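You operate a simulated robot arm through the tools that you are given. There is no shell and no other tool. Be economical: measure what you need, move in short steps, check, and stop when the job is done.

Carry out the task below with a simulated robot arm. There is one attempt and no reset: what you move stays moved.

Task
On the white bench, lock the open seat and pressure-test the block.
Fine: push in the black slider that stands out and the yellow slider, pump the red button into the green band, watch five seconds, then vent to zero and push yellow back in.

Only the result counts: the job must be done as asked and must still hold three seconds after the hand-in. Knocking over, shifting, dropping, spilling or breaking anything else fails it.

Robot
A 7-joint arm with a two-finger gripper on a trunk, on a base that drives. Base frame: it is fixed to the floor where the robot stands at the start and does not move with it; the origin is under the middle of the robot, x ahead of it, y to its left, z up; the surface under the hand at the start is at about z = 880. Units: mm, degrees, N and s.
With the tool pointing down near the work surface it reaches from about 320 to 760 mm from the robot's upright axis, wherever it stands. Its first joint turns from -143.0 to 143.0 degrees. Places, roughly: blue slider [700, -600, 900]; gauge over the white bench [900, 0, 1100]; left black key on the grey panel [1000, -400, 1100]; left black slider [500, 100, 900]; middle black key on the grey panel [1000, -500, 1100]; middle black slider [600, 0, 900]; red button on the white bench [700, -500, 1000]; red key on the grey panel [1000, -300, 1100]; right black key on the grey panel [1000, -600, 1100]; right black slider [600, -200, 900]; yellow slider [600, -300, 900]. Payload 2.45 kg.
Tool frame: the origin (TCP) lies between the finger pads and is the grasp point; the fingertips stand 26 mm ahead of it; z points along the fingers, y is the line along which they close. Largest opening 96 mm; the body of the gripper starts 69 mm behind the TCP.
Orientation is told as [roll, pitch, yaw] about the base's x, y, z axes, in that order, counted from this pose: with the fingers straight down and closing along the base's y, the tool's x points along the base's -x, its y along +y and its z along -z.

Tools
- The arm moves only by the tool play_rows. Its argument "increments" is a list of rows, each a list of 6 numbers: the shift along the tool's x, y, z in mm, then the turn, a rotation vector about the tool's x, y, z in degrees. In form: [[tx, ty, tz, wx, wy, wz], ...]. A call has 1 to 20 rows; each row is the pose to reach, as a shift and turn from the pose commanded when the call began, along the tool's axes at that moment. "gripper" is the opening, from 0 (shut) to 1 (fully open), set as the call begins (left out, the last holds). Each row takes 0.2 s and may step no farther than 50 mm and 8.6 degrees from the row before; otherwise, or with a gripper value out of range, the whole call is refused. A pose out of reach is approached as far as the arm can. The call stops where the force on the tool passes 90 N (or 10 N more than at its start, if that is more) or the arm is blocked; 0.2 s more then pass. The fingers move at their own pace and stop on an object; they squeeze with about 34 N. The grip force told is the motor's: it shows also when the fingers shut on nothing. Time passes only in rows, and 0.2 s behind the last, so rows that repeat a pose let the fingers close. It gives the time, the measured TCP pose, the force on the tool (base axes), the opening and the grip force at its end, in the units of the frame above (readings bear some noise), with the torque about the TCP (base axes, N m) and any sound that the robot's microphone picked up, and new pictures: "views" is both (left out), scene, wrist or none.
- Cameras (640 x 400 px; columns grow to the right, rows downward): "scene" is now at [18.9, 130.5, 1484.1]; the picture's right is [-0.60, -0.80, 0.00], its down [-0.53, 0.39, -0.75] and it looks along [0.60, -0.45, -0.66] (base axes); focal length 255 px, centre (320, 200). "wrist" rides on the gripper at [82, 3, -98] in the tool frame; the picture's right is [-0.04, 1.00, 0.00], its down [-0.73, -0.03, -0.68] and it looks along [-0.68, -0.03, 0.73] (tool axes); focal length 256 px, centre (320, 200). There is no depth. A picture from a camera that has moved, and an enlarged one, comes with that camera's place and axes in the base frame and with its lens.
- move_column(by): slides the trunk up (or, below 0, down) by that many mm; the arm and the scene camera ride with it, the base frame stays. It gives what a move gives, with no picture.
- drive_base(legs): drives the robot by 1 to 6 legs, each [ahead, turn to the left] in mm and degrees, along the robot's own axes; the way and the turn of a leg run together, so that a leg with both is an arc; at most 1500 mm and 180 degrees a leg. The arm and the cameras ride along, it lands a little off, and it stops where it bumps. It gives what a move gives, and a new picture of the scene camera.
- aim_head(pan, tilt): turns the head with the scene camera to pan (to the left, within 155 degrees either way) and tilt (down, from -29 to 69), counted from straight ahead of the robot. It gives what a move gives, and a new picture of the scene camera.
- enlarge(camera, box): a new picture of the part [left, top, right, bottom] of that camera's present view, enlarged. The clock stands still meanwhile.
- hand_in(): hands the job in; it is judged then, once.

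Go step by step. Nothing tells you exact positions but the pictures and the camera data: compare them with the known pose of the tool, close in by small moves and look again before you grip or let go. The budget is 120 turns and 260 pictures, counting those below and the enlarged ones. Unless the task says otherwise, let go and move clear before handing in, and close with one line.

The tools are called as name(argument=value, ...) on one line, values as JSON. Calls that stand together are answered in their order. play_rows: Moves the arm, as the interface text tells. Its arguments: {"type":"object","properties":{"increments":{"type":"array","items":{"type":"array","items":{"type":"number"}}},"gripper":{"type":"number"},"views":{"type":"string","enum":["both","scene","wrist","none"]}},"required":["increments"]} The other tools are called the same way: move_column (by) slides the trunk up or down; drive_base (legs) drives the base; aim_head (pan, tilt) turns the head that bears the scene camera; enlarge (camera, box) takes an enlarged picture of a part of a camera's view; hand_in () hands the job in.

At the start:

```text
time_s: 0.0
ee_pos: [496.2, -160.3, 1141.4]
tool_rot: [0.0, 0.0, 0.0]
contact_force: [-0.1, -0.7, 1.0]
torque: [0.0, 0.0, 0.02]
width: 95.9
gripper_force: 0.1
trunk travel left (down, up): [-525.0, 115.0]
robot x, y, heading: [-1.6, 1.8, 0.2]
head pan, tilt: [-36.5, 41.3]
```

scene: 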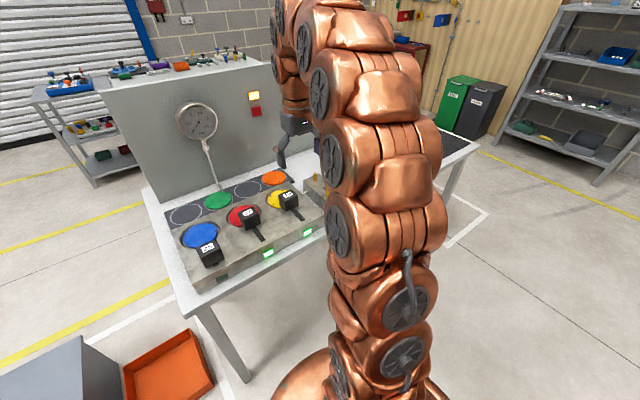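
wrist: 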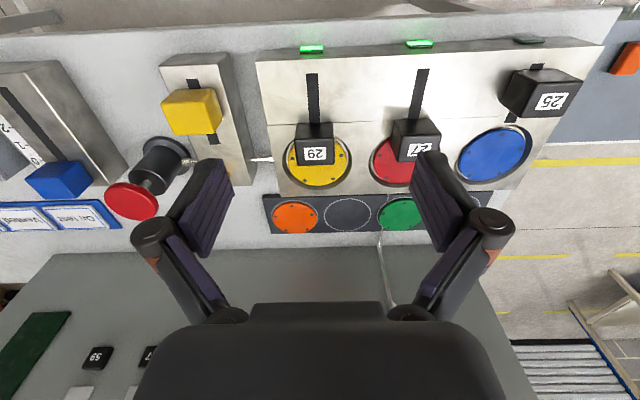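

The wrist view shows the three-seat block, with black slider 25 standing out (unlit) and 29 and 27 pushed in, plus the yellow slider, red pump button and blue slider. I'll enlarge these details before moving.

enlarge(camera="wrist", box=[0, 40, 260, 240])

enlarge(camera="wrist", box=[250, 20, 620, 250])

enlarge(camera="scene", box=[140, 80, 340, 300])

```text
2.00 times, centred on (130, 140) of wrist
camera zoom: at [412.5, -155.3, 1237.9], right [0.04, 1.0, 0.0], down [0.73, -0.03, 0.68], along [0.68, -0.03, -0.73], focal length 512 px, centre (700, 320)
```

zoom: 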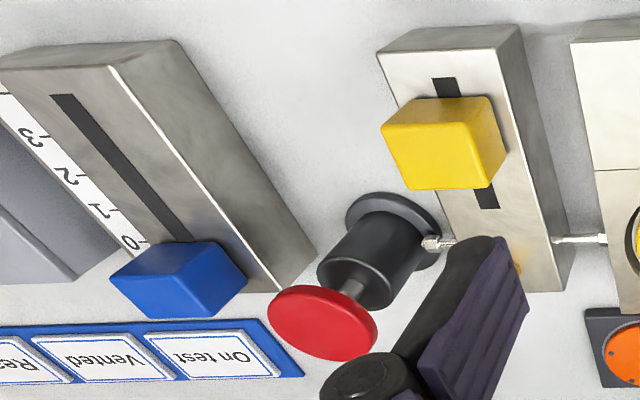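

```text
1.73 times, centred on (435, 135) of wrist
camera zoom: at [412.5, -155.3, 1237.9], right [0.04, 1.0, 0.0], down [0.73, -0.03, 0.68], along [0.68, -0.03, -0.73], focal length 443 px, centre (121, 312)
```

zoom: 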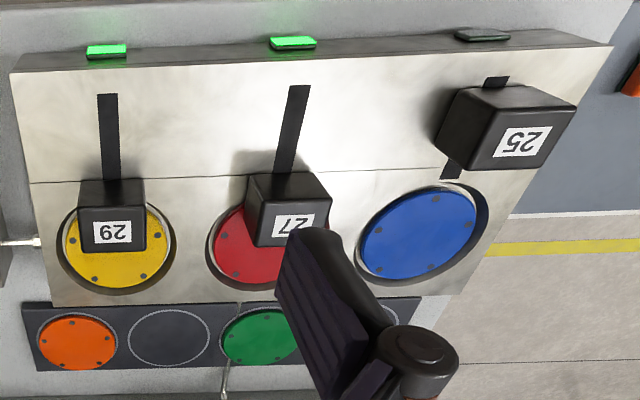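

```text
1.82 times, centred on (240, 190) of scene
camera zoom: at [18.9, 130.5, 1484.1], right [-0.6, -0.8, 0.0], down [-0.53, 0.39, -0.75], along [0.6, -0.45, -0.66], focal length 463 px, centre (466, 218)
```

zoom: 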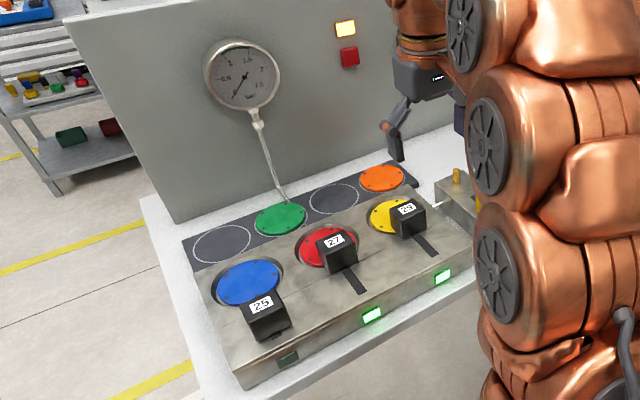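

I want a clear look at the gauge band and at the right half of the bench, including the labels and panel keys. I'll zoom on the gauge, then lift the wrist camera toward the labels.

enlarge(camera="scene", box=[165, 85, 265, 150])

play_rows(increments=[[20, -40, 0, 0, 0, 0], [40, -80, 0, 0, 0, 0], [60, -120, 0, 0, 0, 0], [80, -160, 0, 0, 0, 0], [100, -200, 0, 0, 0, 0]], gripper=0)

```text
6.15 times, centred on (215, 118) of scene
camera zoom: at [18.9, 130.5, 1484.1], right [-0.6, -0.8, 0.0], down [-0.53, 0.39, -0.75], along [0.6, -0.45, -0.66], focal length 1568 px, centre (966, 708)
```

zoom: 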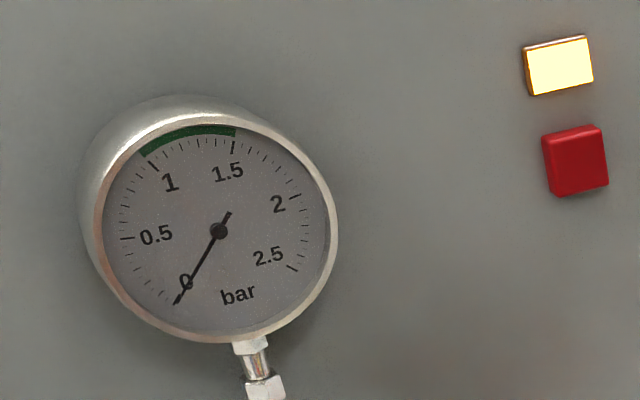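

```text
time_s: 1.2
ee_pos: [392.8, -360.9, 1140.6]
tool_rot: [0.0, 0.0, -0.1]
contact_force: [-0.1, 0.5, 0.6]
torque: [-0.03, 0.0, 0.0]
width: 0.0
gripper_force: 16.4
trunk travel left (down, up): [-525.0, 115.0]
robot x, y, heading: [-2.3, 2.8, -0.0]
head pan, tilt: [-36.5, 41.3]
camera scene: at [19.0, 130.7, 1484.0], right [-0.6, -0.8, 0.0], down [-0.53, 0.39, -0.75], along [0.6, -0.45, -0.66], focal length 255 px, centre (320, 200)
camera wrist: at [311.9, -355.4, 1239.1], right [0.04, 1.0, 0.0], down [0.73, -0.03, 0.68], along [0.68, -0.03, -0.73], focal length 256 px, centre (320, 200)
```

scene: 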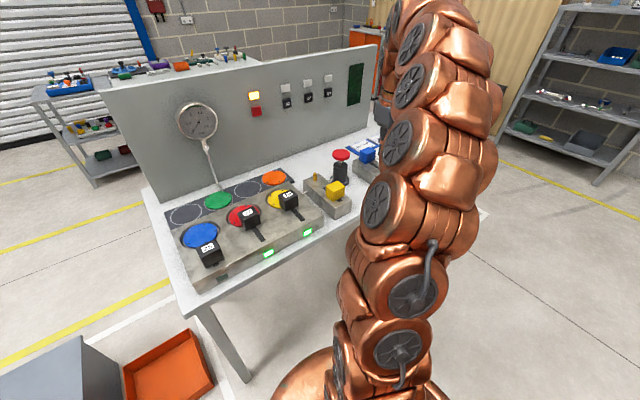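
wrist: 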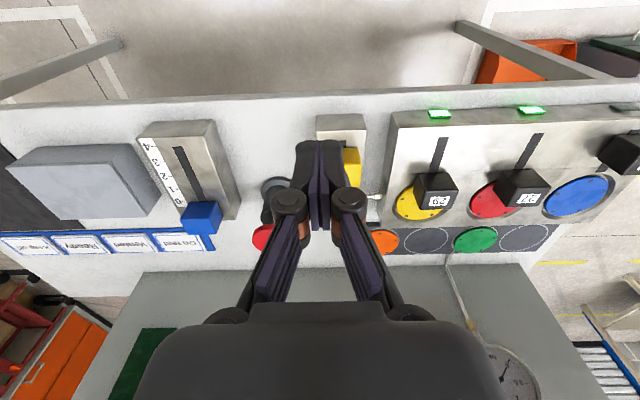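

The green band runs from about 1.0 to 1.5 bar and the needle is at 0. Next I'll read the labels and check which way the yellow slider goes.

enlarge(camera="wrist", box=[0, 110, 240, 270])

enlarge(camera="scene", box=[240, 70, 400, 230])

```text
2.50 times, centred on (120, 190) of wrist
camera zoom: at [311.9, -355.4, 1239.1], right [0.04, 1.0, 0.0], down [0.73, -0.03, 0.68], along [0.68, -0.03, -0.73], focal length 640 px, centre (820, 225)
```

zoom: 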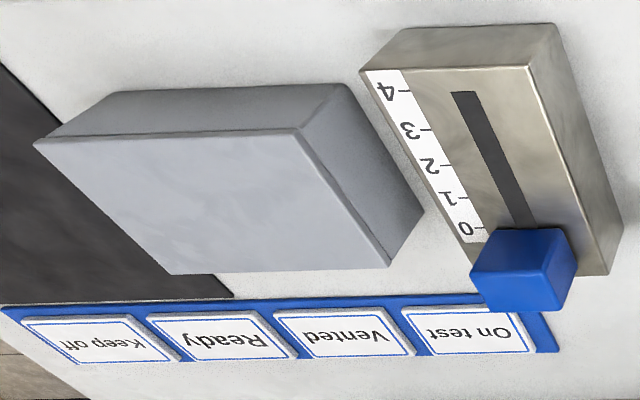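

```text
2.50 times, centred on (320, 150) of scene
camera zoom: at [19.0, 130.7, 1484.0], right [-0.6, -0.8, 0.0], down [-0.53, 0.39, -0.75], along [0.6, -0.45, -0.66], focal length 637 px, centre (320, 325)
```

zoom: 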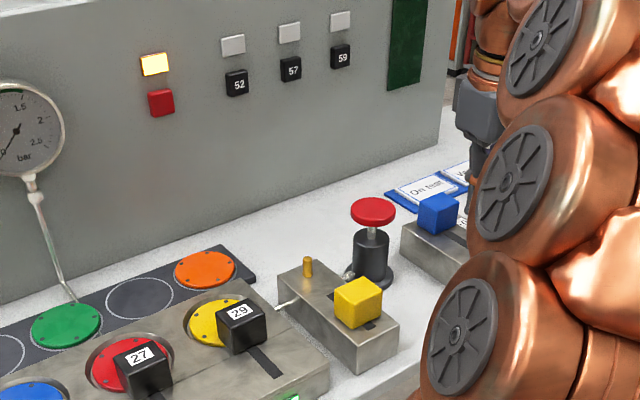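

Nothing in the task involves the blue slider, labels or panel keys, so I'll leave them alone. I put the button at about (682, -475), which is beyond the 760 mm reach, so I'll move the base about 250 mm to the right to bring everything within reach.

drive_base(legs=[[0, -90], [250, 0], [0, 90]])

aim_head(pan=0, tilt=36)

```text
time_s: 10.6
ee_pos: [409.5, -595.2, 1142.0]
tool_rot: [-0.1, -0.1, 1.6]
contact_force: [-0.1, 0.6, -0.8]
torque: [-0.02, 0.03, 0.0]
width: 0.0
gripper_force: 28.5
trunk travel left (down, up): [-525.0, 115.0]
robot x, y, heading: [4.0, -244.2, 1.8]
head pan, tilt: [-36.5, 41.3]
camera scene: at [20.7, -116.3, 1484.1], right [-0.57, -0.82, 0.0], down [-0.54, 0.38, -0.75], along [0.62, -0.43, -0.66], focal length 255 px, centre (320, 200)
```

scene: 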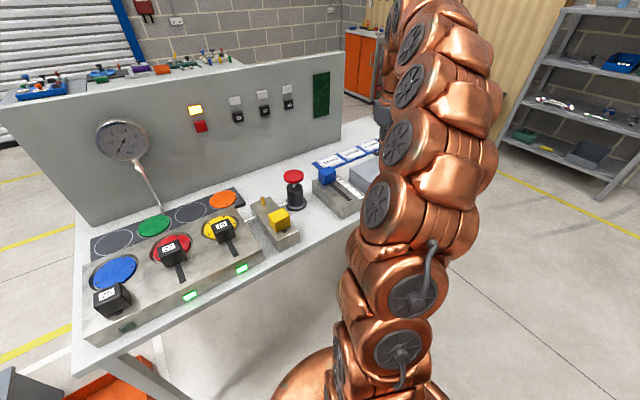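

```text
time_s: 11.6
ee_pos: [409.9, -596.3, 1142.1]
tool_rot: [0.0, 0.0, 1.5]
contact_force: [-0.8, 0.3, 0.2]
torque: [-0.03, 0.02, 0.01]
width: 0.0
gripper_force: 28.6
trunk travel left (down, up): [-525.0, 115.0]
robot x, y, heading: [7.3, -246.5, 1.4]
head pan, tilt: [0.0, 36.0]
camera scene: at [39.2, -65.7, 1492.0], right [0.03, -1.0, 0.0], down [-0.59, -0.02, -0.81], along [0.81, 0.02, -0.59], focal length 255 px, centre (320, 200)
```

scene: 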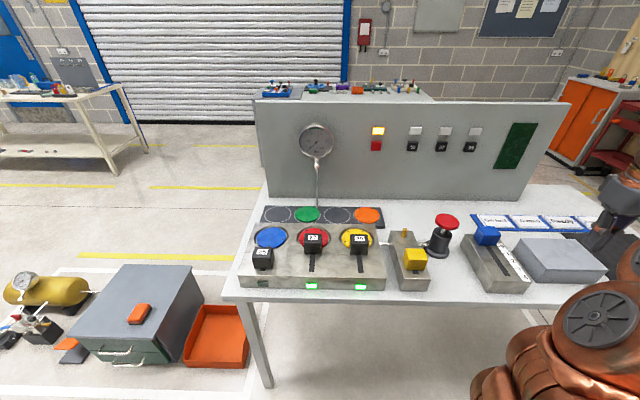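

This head view shows the whole bench clearly. I'll enlarge it to triangulate the sliders.

enlarge(camera="scene", box=[230, 200, 390, 300])

enlarge(camera="scene", box=[370, 200, 530, 300])

```text
4.00 times, centred on (310, 250) of scene
camera zoom: at [39.2, -65.7, 1492.0], right [0.03, -1.0, 0.0], down [-0.59, -0.02, -0.81], along [0.81, 0.02, -0.59], focal length 1019 px, centre (360, 0)
```

zoom: 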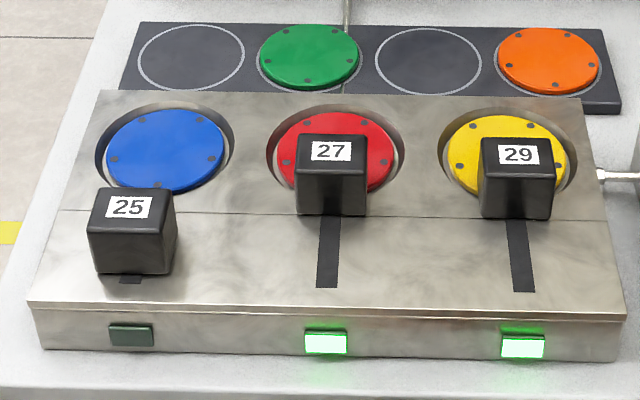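

```text
4.00 times, centred on (450, 250) of scene
camera zoom: at [39.2, -65.7, 1492.0], right [0.03, -1.0, 0.0], down [-0.59, -0.02, -0.81], along [0.81, 0.02, -0.59], focal length 1019 px, centre (-200, 0)
```

zoom: 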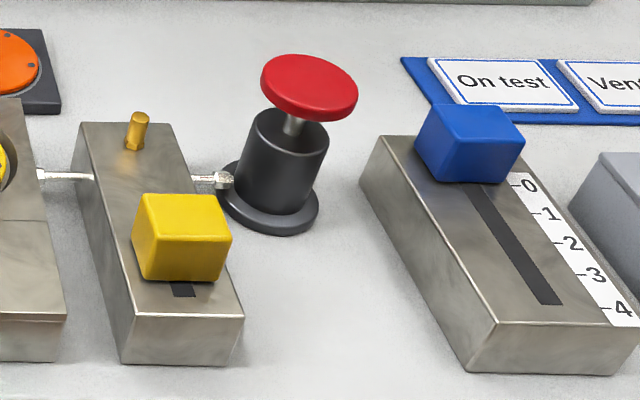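

Estimates: block top z≈926, slider 25 spanning x 491–533 at y≈100 with its top at z≈964, and a pushed-in front face at x≈549. I'll take the closed fingers high over to the near side of slider 25, squaring the yaw on the way.

play_rows(increments=[[-3, 46, 0, 0, 0, 0.5], [-5, 92, 0, 0, 0, 1], [-8, 138, 0, 0, 0, 1.5], [-10, 184, 0, 0, 0, 1.5], [-13, 230, 0, 0, 0, 1.5], [-15, 276, 0, 0, 0, 1.5], [-18, 322, 0, 0, 0, 1.5], [-20, 368, 0, 0, 0, 1.5], [-23, 414, 0, 0, 0, 1.5], [-25, 460, 0, 0, 0, 1.5], [-28, 506, 0, 0, 0, 1.5], [-30, 552, 0, 0, 0, 1.5], [-33, 598, 0, 0, 0, 1.5], [-35, 644, 0, 0, 0, 1.5], [-38, 695, 0, 0, 0, 1.5], [-38, 695, 40, 0, 0, 1.5], [-38, 695, 80, 0, 0, 1.5]], gripper=0)

```text
refused: row 15 steps farther than a row can; nothing moved
```

The last sideways step was slightly too long, so I'm resending the same path with shorter steps.

play_rows(increments=[[-3, 47, 0, 0, 0, 0.5], [-5, 94, 0, 0, 0, 1], [-8, 141, 0, 0, 0, 1.5], [-10, 188, 0, 0, 0, 1.5], [-13, 235, 0, 0, 0, 1.5], [-15, 282, 0, 0, 0, 1.5], [-18, 329, 0, 0, 0, 1.5], [-20, 376, 0, 0, 0, 1.5], [-23, 423, 0, 0, 0, 1.5], [-25, 470, 0, 0, 0, 1.5], [-28, 517, 0, 0, 0, 1.5], [-30, 564, 0, 0, 0, 1.5], [-33, 611, 0, 0, 0, 1.5], [-35, 655, 0, 0, 0, 1.5], [-38, 695, 0, 0, 0, 1.5], [-38, 695, 40, 0, 0, 1.5], [-38, 695, 80, 0, 0, 1.5]], gripper=0)

```text
time_s: 15.2
ee_pos: [428.4, 99.9, 1058.1]
tool_rot: [0.0, 0.1, 0.0]
contact_force: [-0.3, 0.5, 0.5]
torque: [0.03, 0.01, -0.02]
width: 0.0
gripper_force: 28.7
trunk travel left (down, up): [-525.0, 115.0]
robot x, y, heading: [3.4, -248.9, 1.5]
head pan, tilt: [0.0, 36.0]
camera scene: at [39.3, -65.4, 1492.0], right [0.03, -1.0, 0.0], down [-0.59, -0.02, -0.81], along [0.81, 0.02, -0.59], focal length 255 px, centre (320, 200)
camera wrist: at [346.8, 104.7, 1156.0], right [0.04, 1.0, 0.0], down [0.73, -0.03, 0.68], along [0.68, -0.03, -0.73], focal length 256 px, centre (320, 200)
```

scene: 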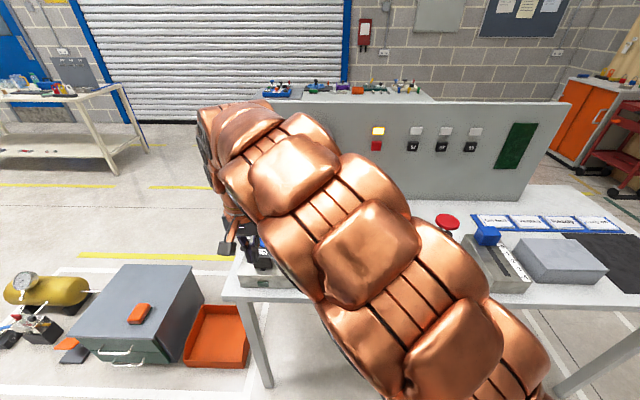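
wrist: 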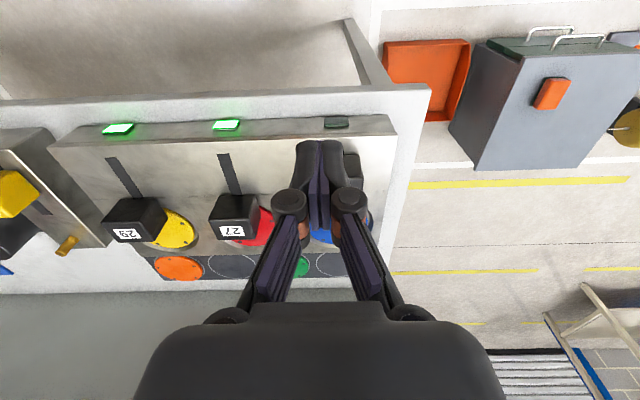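

The fingers are at y≈100, roughly centred on slider 25. I'll lower them on its near side at x≈458, then look before pushing.

play_rows(increments=[[-15, -2, 30, 0, 0, 0], [-30, -2, 60, 0, 0, 0], [-30, -2, 92, 0, 0, 0]])

```text
time_s: 16.0
ee_pos: [459.0, 97.6, 967.6]
tool_rot: [0.0, -0.1, 0.0]
contact_force: [0.3, 0.3, 0.0]
torque: [0.03, -0.02, 0.02]
width: 0.0
gripper_force: 28.1
trunk travel left (down, up): [-525.0, 115.0]
robot x, y, heading: [6.5, -244.6, 1.6]
head pan, tilt: [0.0, 36.0]
camera scene: at [39.1, -65.4, 1492.0], right [0.03, -1.0, 0.0], down [-0.59, -0.02, -0.81], along [0.81, 0.02, -0.59], focal length 255 px, centre (320, 200)
camera wrist: at [376.6, 102.4, 1065.4], right [0.04, 1.0, 0.0], down [0.73, -0.03, 0.68], along [0.68, -0.03, -0.73], focal length 256 px, centre (320, 200)
```

scene: 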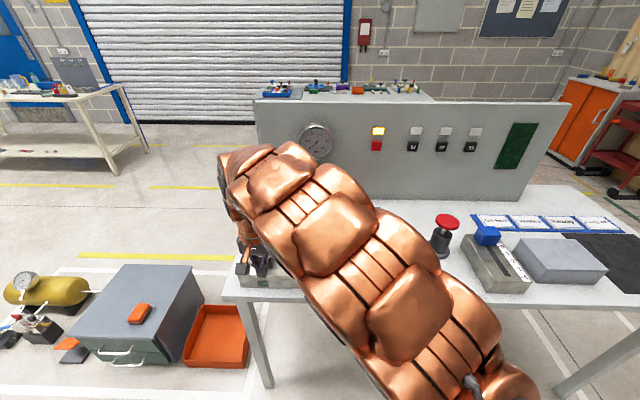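
wrist: 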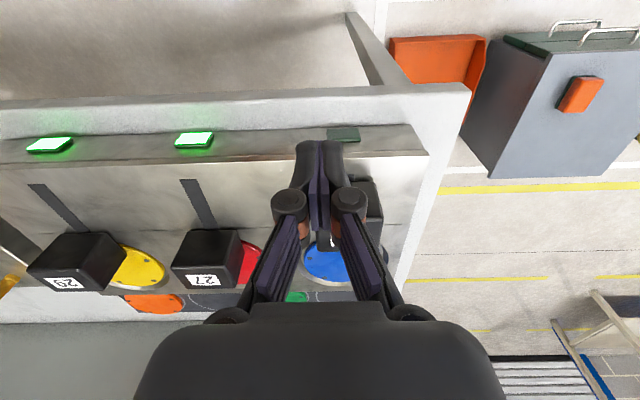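

Slider 25's centre looks to be at y≈108–111, so I'll shift 11 mm left and then push forward gently along +x.

play_rows(increments=[[0, 11, 0, 0, 0, 0], [-10, 11, 0, 0, 0, 0], [-20, 11, 0, 0, 0, 0], [-28, 11, 0, 0, 0, 0], [-36, 11, 0, 0, 0, 0], [-44, 11, 0, 0, 0, 0], [-52, 11, 0, 0, 0, 0], [-60, 11, 0, 0, 0, 0], [-68, 11, 0, 0, 0, 0], [-74, 11, 0, 0, 0, 0]])

```text
time_s: 18.2
ee_pos: [532.1, 109.3, 970.0]
tool_rot: [-0.1, 0.0, 0.1]
contact_force: [-0.7, 0.4, -0.3]
torque: [0.0, -0.02, 0.03]
width: 0.0
gripper_force: 28.4
trunk travel left (down, up): [-525.0, 115.0]
robot x, y, heading: [5.1, -251.0, 1.8]
head pan, tilt: [0.0, 36.0]
camera scene: at [39.2, -65.2, 1492.0], right [0.03, -1.0, 0.0], down [-0.59, -0.02, -0.81], along [0.81, 0.02, -0.59], focal length 255 px, centre (320, 200)
camera wrist: at [450.4, 113.6, 1067.1], right [0.04, 1.0, 0.0], down [0.73, -0.03, 0.68], along [0.68, -0.03, -0.73], focal length 256 px, centre (320, 200)
```

scene: 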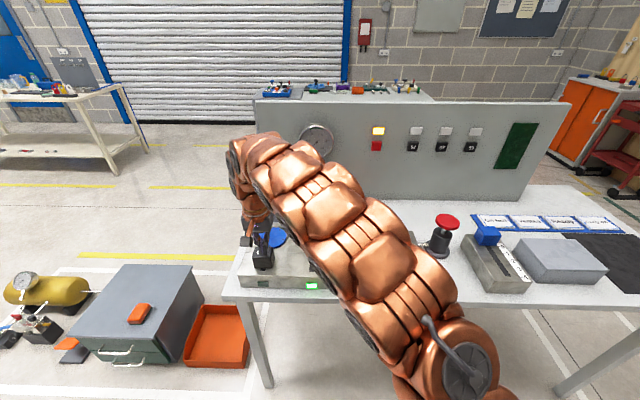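
wrist: 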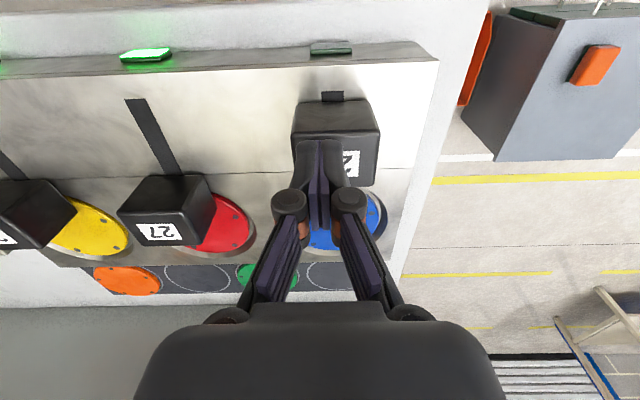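

The fingers passed just over the top of slider 25 without touching it. The 880 mm surface must therefore be the block top, not the bench. That puts the slider at x≈527–572, y≈113, z 880–922, with a pushed-in front face near x≈590. I'll back off, lower the tips to z≈899 and look.

play_rows(increments=[[20, 3, -3, 0, 0, 0], [40, 3, -3, 0, 0, 0], [40, 3, 25, 0, 0, 0], [40, 3, 45, 0, 0, 0]])

```text
time_s: 19.2
ee_pos: [492.2, 112.2, 923.0]
tool_rot: [0.1, 0.0, 0.0]
contact_force: [-0.3, 0.2, 0.1]
torque: [0.01, -0.04, 0.02]
width: 0.0
gripper_force: 28.7
trunk travel left (down, up): [-525.0, 115.0]
robot x, y, heading: [8.4, -246.9, 1.7]
head pan, tilt: [0.0, 36.0]
camera scene: at [39.2, -65.3, 1492.0], right [0.03, -1.0, 0.0], down [-0.59, -0.02, -0.81], along [0.81, 0.02, -0.59], focal length 255 px, centre (320, 200)
camera wrist: at [410.7, 116.8, 1021.5], right [0.04, 1.0, 0.0], down [0.73, -0.03, 0.68], along [0.68, -0.03, -0.73], focal length 256 px, centre (320, 200)
```

scene: 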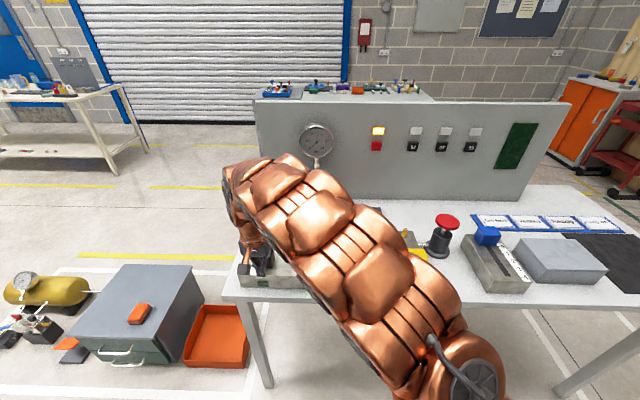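
wrist: 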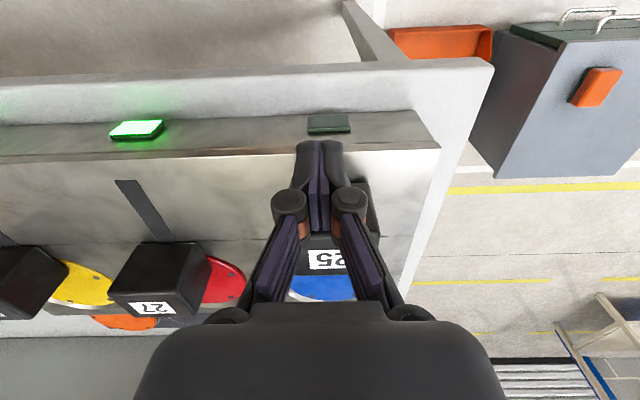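

The fingertips are now just in front of slider 25 and lined up with its label. I'll push forward.

play_rows(increments=[[-10, 2, 0, 0, 0, 0], [-20, 2, 0, 0, 0, 0], [-28, 2, 0, 0, 0, 0], [-36, 2, 0, 0, 0, 0], [-44, 2, 0, 0, 0, 0], [-52, 2, 0, 0, 0, 0], [-60, 2, 0, 0, 0, 0], [-68, 2, 0, 0, 0, 0], [-74, 2, 0, 0, 0, 0], [-80, 2, 0, 0, 0, 0]])

```text
time_s: 21.4
ee_pos: [572.4, 113.5, 924.1]
tool_rot: [-0.1, 0.1, 0.1]
contact_force: [-0.7, -0.1, -0.3]
torque: [-0.01, -0.03, 0.01]
width: 0.0
gripper_force: 28.5
trunk travel left (down, up): [-525.0, 115.0]
robot x, y, heading: [8.7, -247.1, 1.5]
head pan, tilt: [0.0, 36.0]
camera scene: at [39.2, -65.2, 1491.9], right [0.03, -1.0, 0.0], down [-0.59, -0.02, -0.81], along [0.81, 0.02, -0.59], focal length 255 px, centre (320, 200)
camera wrist: at [490.4, 119.1, 1021.9], right [0.04, 1.0, 0.0], down [0.73, -0.03, 0.68], along [0.68, -0.03, -0.73], focal length 256 px, centre (320, 200)
```

scene: 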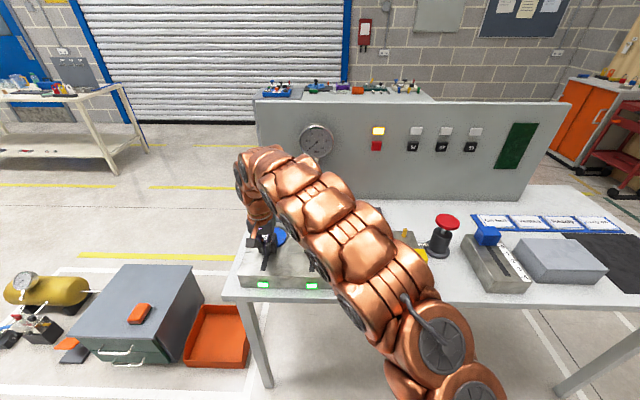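
wrist: 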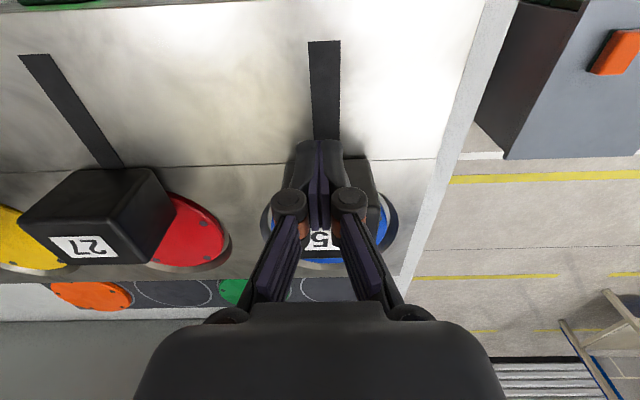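

The slider has moved in and its lamp is now green. I'll push on to the stop to make sure it's fully home.

play_rows(increments=[[-4, 0, 0, 0, 0, 0], [-7, 0, 0, 0, 0, 0], [-10, 0, 0, 0, 0, 0], [-13, 0, 0, 0, 0, 0]], views="wrist")

enlarge(camera="scene", box=[230, 210, 390, 310])

```text
time_s: 22.4
ee_pos: [574.1, 114.7, 924.9]
tool_rot: [-0.4, 1.0, 0.4]
contact_force: [-29.2, -9.0, 8.8]
torque: [-0.24, -0.25, -0.15]
width: 6.0
gripper_force: 27.9
trunk travel left (down, up): [-525.0, 115.0]
robot x, y, heading: [5.0, -250.5, 1.7]
head pan, tilt: [0.0, 36.0]
stopped in row 4: the force on the tool passed its limit at 96 N (the readings are from after the stop); the commanded pose is now the measured one
camera wrist: at [494.2, 120.6, 1022.4], right [0.03, 1.0, -0.01], down [0.75, -0.02, 0.67], along [0.67, -0.03, -0.75], focal length 256 px, centre (320, 200)
```

wrist: 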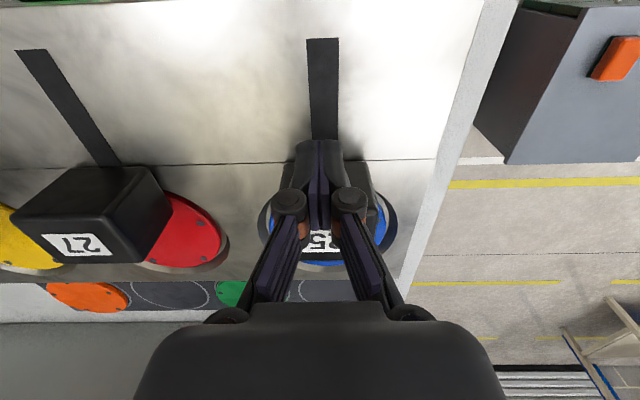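

```text
4.00 times, centred on (310, 260) of scene
camera zoom: at [35.4, -66.1, 1492.4], right [0.03, -1.0, 0.0], down [-0.59, -0.02, -0.81], along [0.81, 0.02, -0.59], focal length 1019 px, centre (360, -40)
```

zoom: 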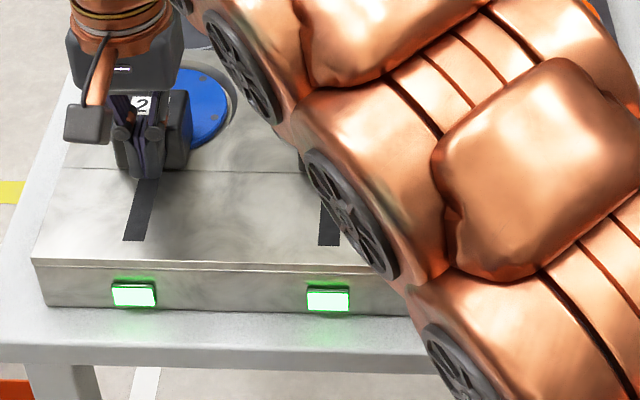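

Slider 25 is home against its stop and its lamp is green. I'll back away, rise, and travel to the yellow slider at about (531–570, -333, top z≈931).

play_rows(increments=[[20, 0, 0, -0.4, -1, 0.4], [40, 0, -20, -0.4, -1, 0.4], [60, 0, -60, -0.4, -1, 0.4], [80, 0, -90, -0.4, -1, 0.4], [90, -45, -90, -0.4, -1, 0.4], [90, -94, -90, -0.4, -1, 0.4], [90, -143, -90, -0.4, -1, 0.4], [90, -192, -90, -0.4, -1, 0.4], [90, -241, -90, -0.4, -1, 0.4], [90, -290, -90, -0.4, -1, 0.4], [90, -339, -90, -0.4, -1, 0.4], [90, -388, -90, -0.4, -1, 0.4], [90, -430, -90, -0.4, -1, 0.4]], gripper=0)

```text
time_s: 25.2
ee_pos: [489.9, -312.4, 1015.2]
tool_rot: [0.1, -0.1, -0.2]
contact_force: [-1.1, 0.8, -0.5]
torque: [-0.04, 0.0, 0.01]
width: 0.1
gripper_force: 28.7
trunk travel left (down, up): [-525.0, 115.0]
robot x, y, heading: [6.4, -244.4, 1.7]
head pan, tilt: [0.0, 36.0]
camera scene: at [38.1, -65.2, 1492.0], right [0.03, -1.0, 0.0], down [-0.59, -0.02, -0.81], along [0.81, 0.02, -0.59], focal length 255 px, centre (320, 200)
camera wrist: at [409.0, -307.2, 1113.5], right [0.04, 1.0, 0.0], down [0.73, -0.03, 0.68], along [0.68, -0.03, -0.73], focal length 256 px, centre (320, 200)
```

scene: 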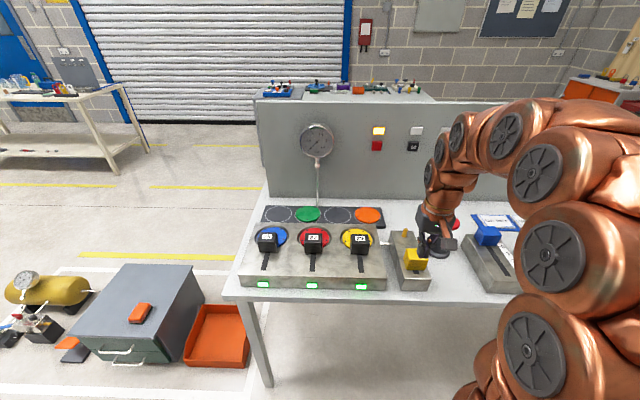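
wrist: 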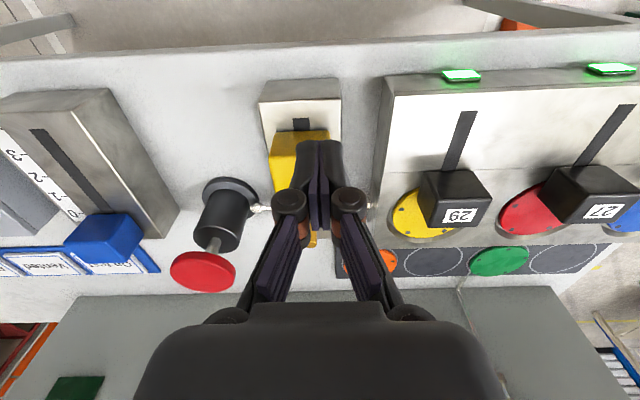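

All three lamps are green. Yellow's front face measures x≈529, y≈-333, so I'll shift to y=-333 and lower in front of it.

play_rows(increments=[[0, -20, 0, 0, 0, 0], [0, -21, 40, 0, 0, 0], [0, -21, 86, 0, 0, 0]])

```text
time_s: 26.0
ee_pos: [491.7, -333.4, 927.5]
tool_rot: [-0.1, -0.2, -0.2]
contact_force: [-0.5, -0.8, -0.3]
torque: [0.02, -0.01, 0.01]
width: 0.2
gripper_force: 28.0
trunk travel left (down, up): [-525.0, 115.0]
robot x, y, heading: [7.2, -247.6, 1.7]
head pan, tilt: [0.0, 36.0]
camera scene: at [37.9, -65.5, 1492.0], right [0.03, -1.0, 0.0], down [-0.59, -0.02, -0.81], along [0.81, 0.02, -0.59], focal length 255 px, centre (320, 200)
camera wrist: at [409.3, -328.0, 1025.6], right [0.04, 1.0, 0.0], down [0.73, -0.03, 0.68], along [0.68, -0.03, -0.73], focal length 256 px, centre (320, 200)
```

scene: 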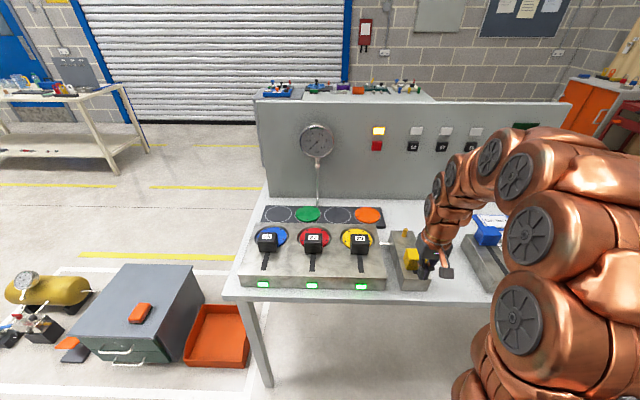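
wrist: 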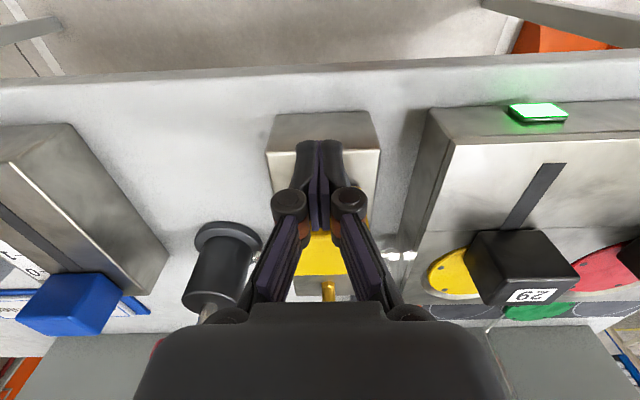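

The fingers are in front of the yellow slider and centred on it, so I'll push until it stops.

play_rows(increments=[[-10, 0, 0, 0, 0, 0], [-20, 0, 0, 0, 0, 0], [-26, 0, 0, 0, 0, 0], [-32, 0, 0, 0, 0, 0], [-38, 0, 0, 0, 0, 0], [-44, 0, 0, 0, 0, 0], [-50, 0, 0, 0, 0, 0], [-56, 0, 0, 0, 0, 0], [-62, 0, 0, 0, 0, 0], [-68, 0, 0, 0, 0, 0]])

```text
time_s: 28.2
ee_pos: [559.0, -334.8, 931.9]
tool_rot: [0.1, -0.1, -0.3]
contact_force: [-0.8, 0.2, 0.2]
torque: [0.03, 0.03, 0.0]
width: 0.0
gripper_force: 28.4
trunk travel left (down, up): [-525.0, 115.0]
robot x, y, heading: [2.3, -247.6, 1.8]
head pan, tilt: [0.0, 36.0]
camera scene: at [38.1, -65.5, 1492.0], right [0.03, -1.0, 0.0], down [-0.59, -0.02, -0.81], along [0.81, 0.02, -0.59], focal length 255 px, centre (320, 200)
camera wrist: at [476.8, -329.8, 1028.0], right [0.04, 1.0, 0.0], down [0.73, -0.03, 0.68], along [0.68, -0.03, -0.73], focal length 256 px, centre (320, 200)
```

scene: 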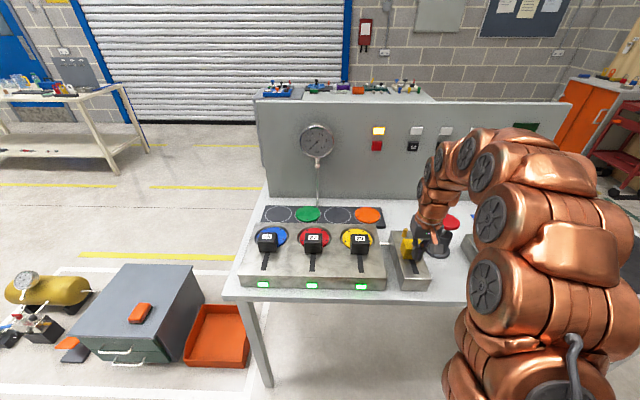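
wrist: 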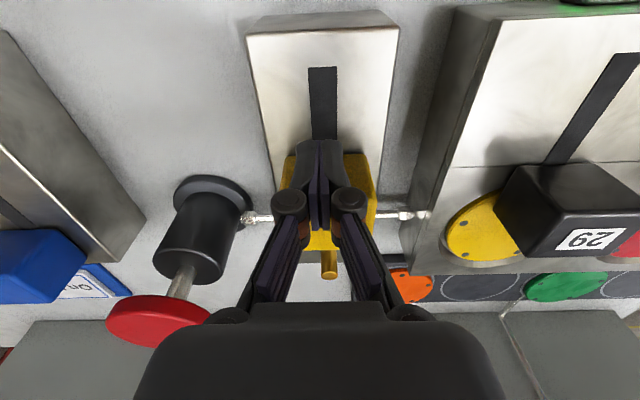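

Yellow has moved in and its slot now shows on the near side. I'll keep pushing until it meets the stop.

play_rows(increments=[[-4, 0, 2, 0, 0, 0], [-8, 0, 2, 0, 0, 0], [-12, 0, 2, 0, 0, 0], [-16, 0, 2, 0, 0, 0], [-20, 0, 2, 0, 0, 0]])

```text
time_s: 29.4
ee_pos: [564.9, -334.0, 923.9]
tool_rot: [0.3, 1.8, -0.3]
contact_force: [-57.2, 2.1, 7.6]
torque: [-0.07, -0.53, 0.17]
width: 6.2
gripper_force: 27.7
trunk travel left (down, up): [-525.0, 115.0]
robot x, y, heading: [5.7, -246.2, 1.5]
head pan, tilt: [0.0, 36.0]
stopped in row 5: the force on the tool passed its limit at 94 N (the readings are from after the stop); the commanded pose is now the measured one
camera scene: at [32.3, -65.3, 1492.3], right [0.03, -1.0, 0.0], down [-0.58, -0.02, -0.81], along [0.81, 0.02, -0.58], focal length 255 px, centre (320, 200)
camera wrist: at [485.7, -330.5, 1023.2], right [0.04, 1.0, 0.0], down [0.75, -0.04, 0.66], along [0.65, -0.03, -0.76], focal length 256 px, centre (320, 200)
```

scene: 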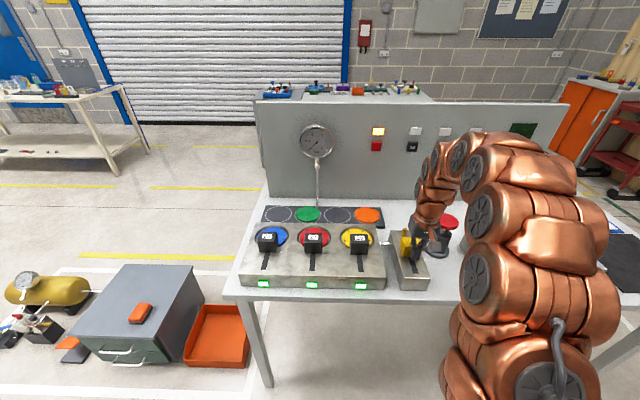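
wrist: 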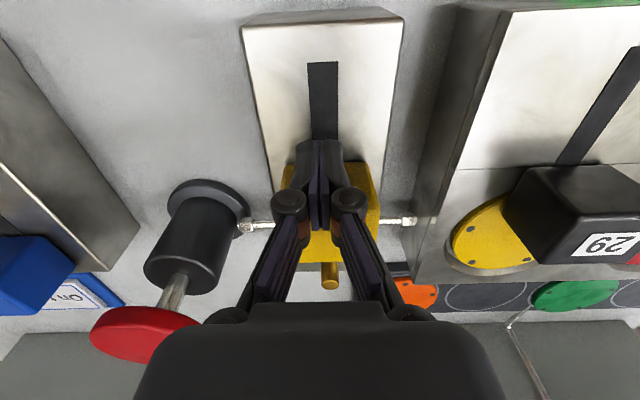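

Yellow is home against its stop. I'll retract, rise, and move to just short of the red button for a measuring look.

play_rows(increments=[[20, 0, 0, 0, -1.8, -0.3], [20, 0, -45, 0, -1.8, -0.3], [20, 0, -90, 0, -1.8, -0.3], [20, 0, -135, 0, -1.8, -0.3], [15, 0, -170, 0, -1.8, -0.3], [0, -41, -170, 0, -1.8, -0.3], [-10, -82, -170, 0, -1.8, -0.3], [-20, -122, -170, 0, -1.8, -0.3]], gripper=0)

```text
time_s: 31.2
ee_pos: [593.8, -458.8, 1093.3]
tool_rot: [0.2, -0.6, 0.1]
contact_force: [0.0, 0.7, 0.3]
torque: [-0.05, -0.02, -0.03]
width: 0.0
gripper_force: 28.0
trunk travel left (down, up): [-525.0, 115.0]
robot x, y, heading: [2.2, -244.9, 1.6]
head pan, tilt: [0.0, 36.0]
camera scene: at [37.4, -65.3, 1492.0], right [0.03, -1.0, 0.0], down [-0.59, -0.02, -0.81], along [0.81, 0.02, -0.59], focal length 255 px, centre (320, 200)
camera wrist: at [510.8, -454.5, 1189.5], right [0.04, 1.0, 0.0], down [0.72, -0.03, 0.69], along [0.69, -0.02, -0.73], focal length 256 px, centre (320, 200)
```

scene: 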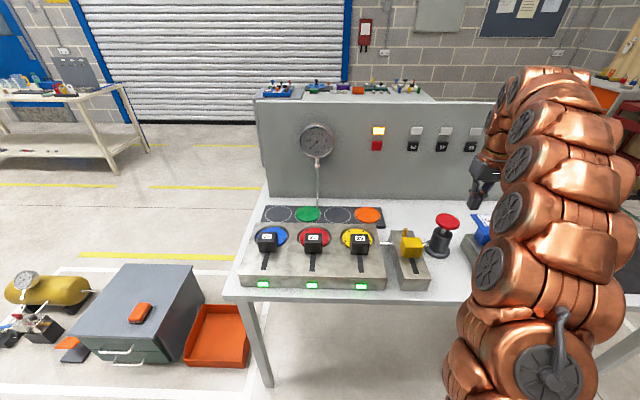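
wrist: 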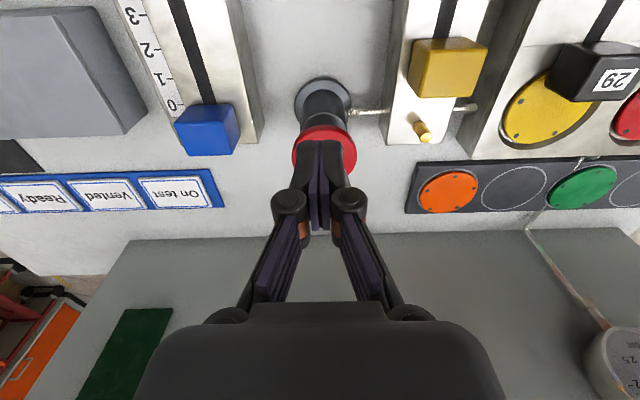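

The button top measures (663, -454, ~955). I'll position the closed fingers above its centre.

play_rows(increments=[[-35, 4, 0, 0, 0.6, 0], [-70, 4, 0, 0, 0.6, 0], [-70, 4, 45, 0, 0.6, 0], [-70, 4, 90, 0, 0.6, 0]])

```text
time_s: 32.2
ee_pos: [665.8, -452.9, 1006.1]
tool_rot: [0.0, -0.2, 0.2]
contact_force: [0.2, -0.1, -0.1]
torque: [-0.03, 0.01, 0.0]
width: 0.0
gripper_force: 28.5
out of reach, approached as far as the arm can: row 2
trunk travel left (down, up): [-525.0, 115.0]
robot x, y, heading: [1.7, -244.2, 1.6]
head pan, tilt: [0.0, 36.0]
camera scene: at [37.3, -65.6, 1492.0], right [0.03, -1.0, 0.0], down [-0.59, -0.02, -0.81], along [0.81, 0.02, -0.59], focal length 255 px, centre (320, 200)
camera wrist: at [583.2, -448.8, 1103.1], right [0.04, 1.0, 0.0], down [0.73, -0.03, 0.68], along [0.68, -0.02, -0.73], focal length 256 px, centre (320, 200)
```

scene: 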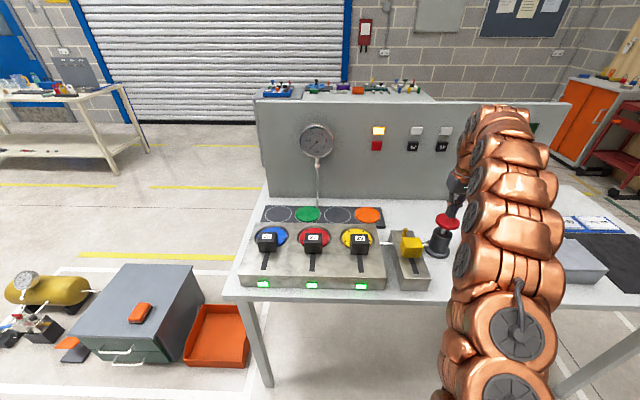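
wrist: 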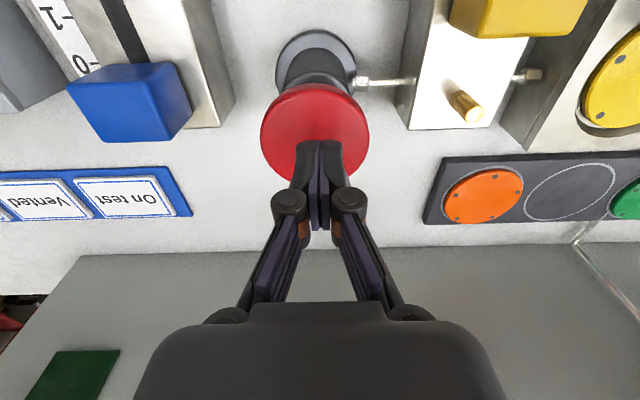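

I'm aligned over the button. I'll press down slowly for a first stroke, then release and read the gauge.

play_rows(increments=[[0, 0, 10, 0, 0, 0], [0, 0, 18, 0, 0, 0], [0, 0, 23, 0, 0, 0], [0, 0, 28, 0, 0, 0], [0, 0, 33, 0, 0, 0], [0, 0, 38, 0, 0, 0]])

enlarge(camera="scene", box=[290, 115, 350, 165])

```text
time_s: 33.6
ee_pos: [666.7, -453.5, 965.9]
tool_rot: [0.1, -0.2, 0.2]
contact_force: [2.4, -0.4, 3.1]
torque: [-0.01, -0.03, -0.01]
width: 6.1
gripper_force: 29.2
trunk travel left (down, up): [-525.0, 115.0]
robot x, y, heading: [4.7, -244.4, 1.8]
head pan, tilt: [0.0, 36.0]
camera scene: at [37.4, -65.6, 1492.0], right [0.03, -1.0, 0.0], down [-0.59, -0.02, -0.81], along [0.81, 0.02, -0.59], focal length 255 px, centre (320, 200)
camera wrist: at [584.3, -449.5, 1064.2], right [0.04, 1.0, 0.0], down [0.73, -0.03, 0.68], along [0.68, -0.02, -0.73], focal length 256 px, centre (320, 200)
```

scene: 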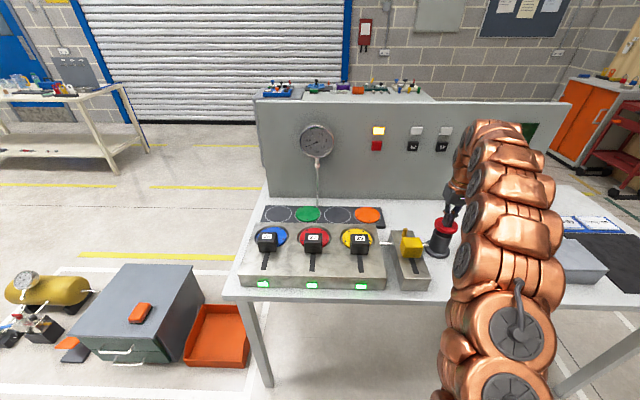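
wrist: 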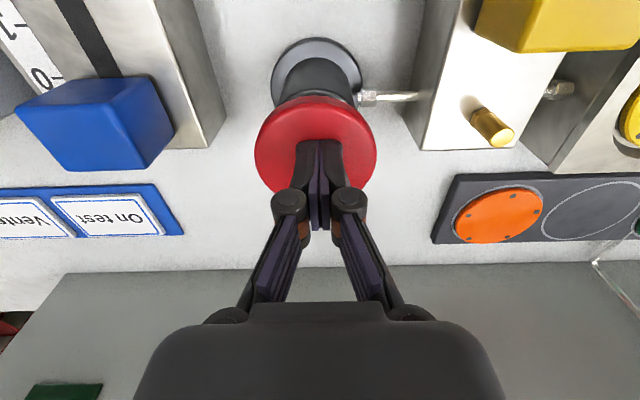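

```text
8.00 times, centred on (320, 140) of scene
camera zoom: at [37.4, -65.6, 1492.0], right [0.03, -1.0, 0.0], down [-0.59, -0.02, -0.81], along [0.81, 0.02, -0.59], focal length 2039 px, centre (320, 680)
```

zoom: 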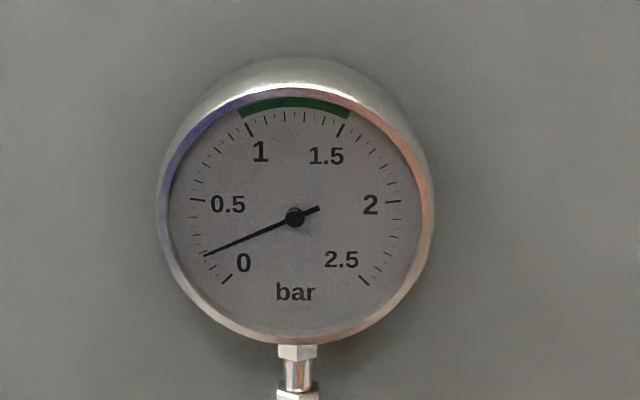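

The partial stroke raised the gauge to about 0.2 bar. I'll press a bit deeper to see how pressure relates to stroke depth.

play_rows(increments=[[0, 0, 4, 0, 0, 0], [0, 0, 8, 0, 0, 0], [0, 0, 12, 0, 0, 0]], views="none")

enlarge(camera="scene", box=[290, 115, 350, 165])

play_rows(increments=[[0, 0, -10, 0, 0, 0], [0, 0, -20, 0, 0, 0], [0, 0, -30, 0, 0, 0], [0, 0, -40, 0, 0, 0], [0, 0, -40, 0, 0, 0]], views="none")

enlarge(camera="scene", box=[290, 115, 350, 165])

```text
time_s: 34.4
ee_pos: [665.0, -454.7, 955.1]
tool_rot: [0.1, 0.0, 0.1]
contact_force: [-1.6, 0.2, 3.2]
torque: [-0.03, 0.03, 0.0]
width: 5.9
gripper_force: 28.4
trunk travel left (down, up): [-525.0, 115.0]
robot x, y, heading: [7.0, -246.6, 1.9]
head pan, tilt: [0.0, 36.0]
```

```text
8.00 times, centred on (320, 140) of scene
camera zoom: at [37.2, -65.5, 1492.0], right [0.03, -1.0, 0.0], down [-0.59, -0.02, -0.81], along [0.81, 0.02, -0.59], focal length 2039 px, centre (320, 680)
```

zoom: 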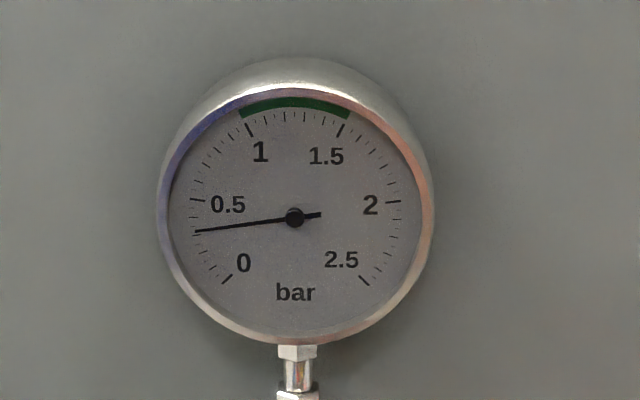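

```text
time_s: 35.6
ee_pos: [666.6, -452.9, 995.2]
tool_rot: [0.1, -0.2, 0.2]
contact_force: [-1.0, -0.1, 0.4]
torque: [0.0, -0.02, 0.03]
width: 0.0
gripper_force: 28.7
trunk travel left (down, up): [-525.0, 115.0]
robot x, y, heading: [1.9, -246.5, 1.7]
head pan, tilt: [0.0, 36.0]
```

```text
8.00 times, centred on (320, 140) of scene
camera zoom: at [37.5, -65.6, 1492.0], right [0.03, -1.0, 0.0], down [-0.59, -0.02, -0.81], along [0.81, 0.02, -0.59], focal length 2039 px, centre (320, 680)
```

zoom: 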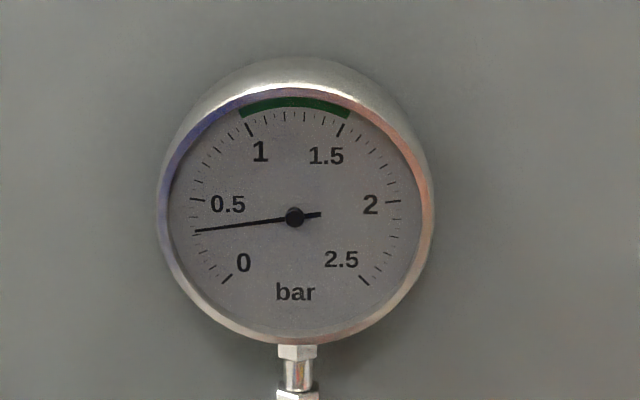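

Pressure holds at about 0.33 bar per stroke after release. I'll do two more identical strokes and read the gauge.

play_rows(increments=[[0, 0, 15, 0, 0, 0], [0, 0, 24, 0, 0, 0], [0, 0, 32, 0, 0, 0], [0, 0, 40, 0, 0, 0], [0, 0, 40, 0, 0, 0], [0, 0, 20, 0, 0, 0], [0, 0, 0, 0, 0, 0], [0, 0, 0, 0, 0, 0], [0, 0, 15, 0, 0, 0], [0, 0, 24, 0, 0, 0], [0, 0, 32, 0, 0, 0], [0, 0, 40, 0, 0, 0], [0, 0, 40, 0, 0, 0], [0, 0, 20, 0, 0, 0], [0, 0, 0, 0, 0, 0], [0, 0, 0, 0, 0, 0]], views="none")

enlarge(camera="scene", box=[290, 115, 350, 165])

```text
time_s: 39.0
ee_pos: [666.5, -452.1, 996.7]
tool_rot: [0.2, -0.1, 0.2]
contact_force: [0.4, 0.5, 0.0]
torque: [-0.01, 0.0, -0.05]
width: 0.1
gripper_force: 28.8
trunk travel left (down, up): [-525.0, 115.0]
robot x, y, heading: [8.1, -247.9, 1.8]
head pan, tilt: [0.0, 36.0]
```

```text
8.00 times, centred on (320, 140) of scene
camera zoom: at [37.5, -65.6, 1492.0], right [0.03, -1.0, 0.0], down [-0.59, -0.02, -0.81], along [0.81, 0.02, -0.59], focal length 2039 px, centre (320, 680)
```

zoom: 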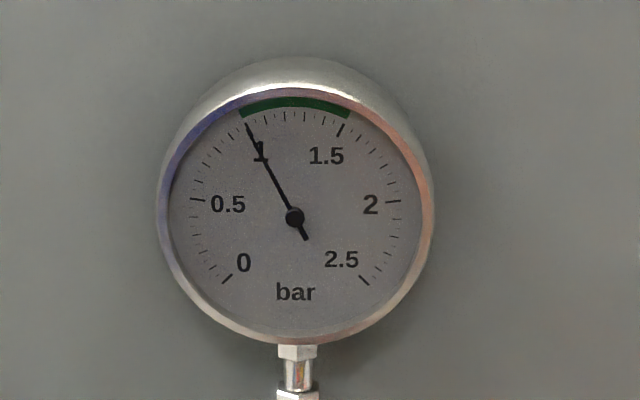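

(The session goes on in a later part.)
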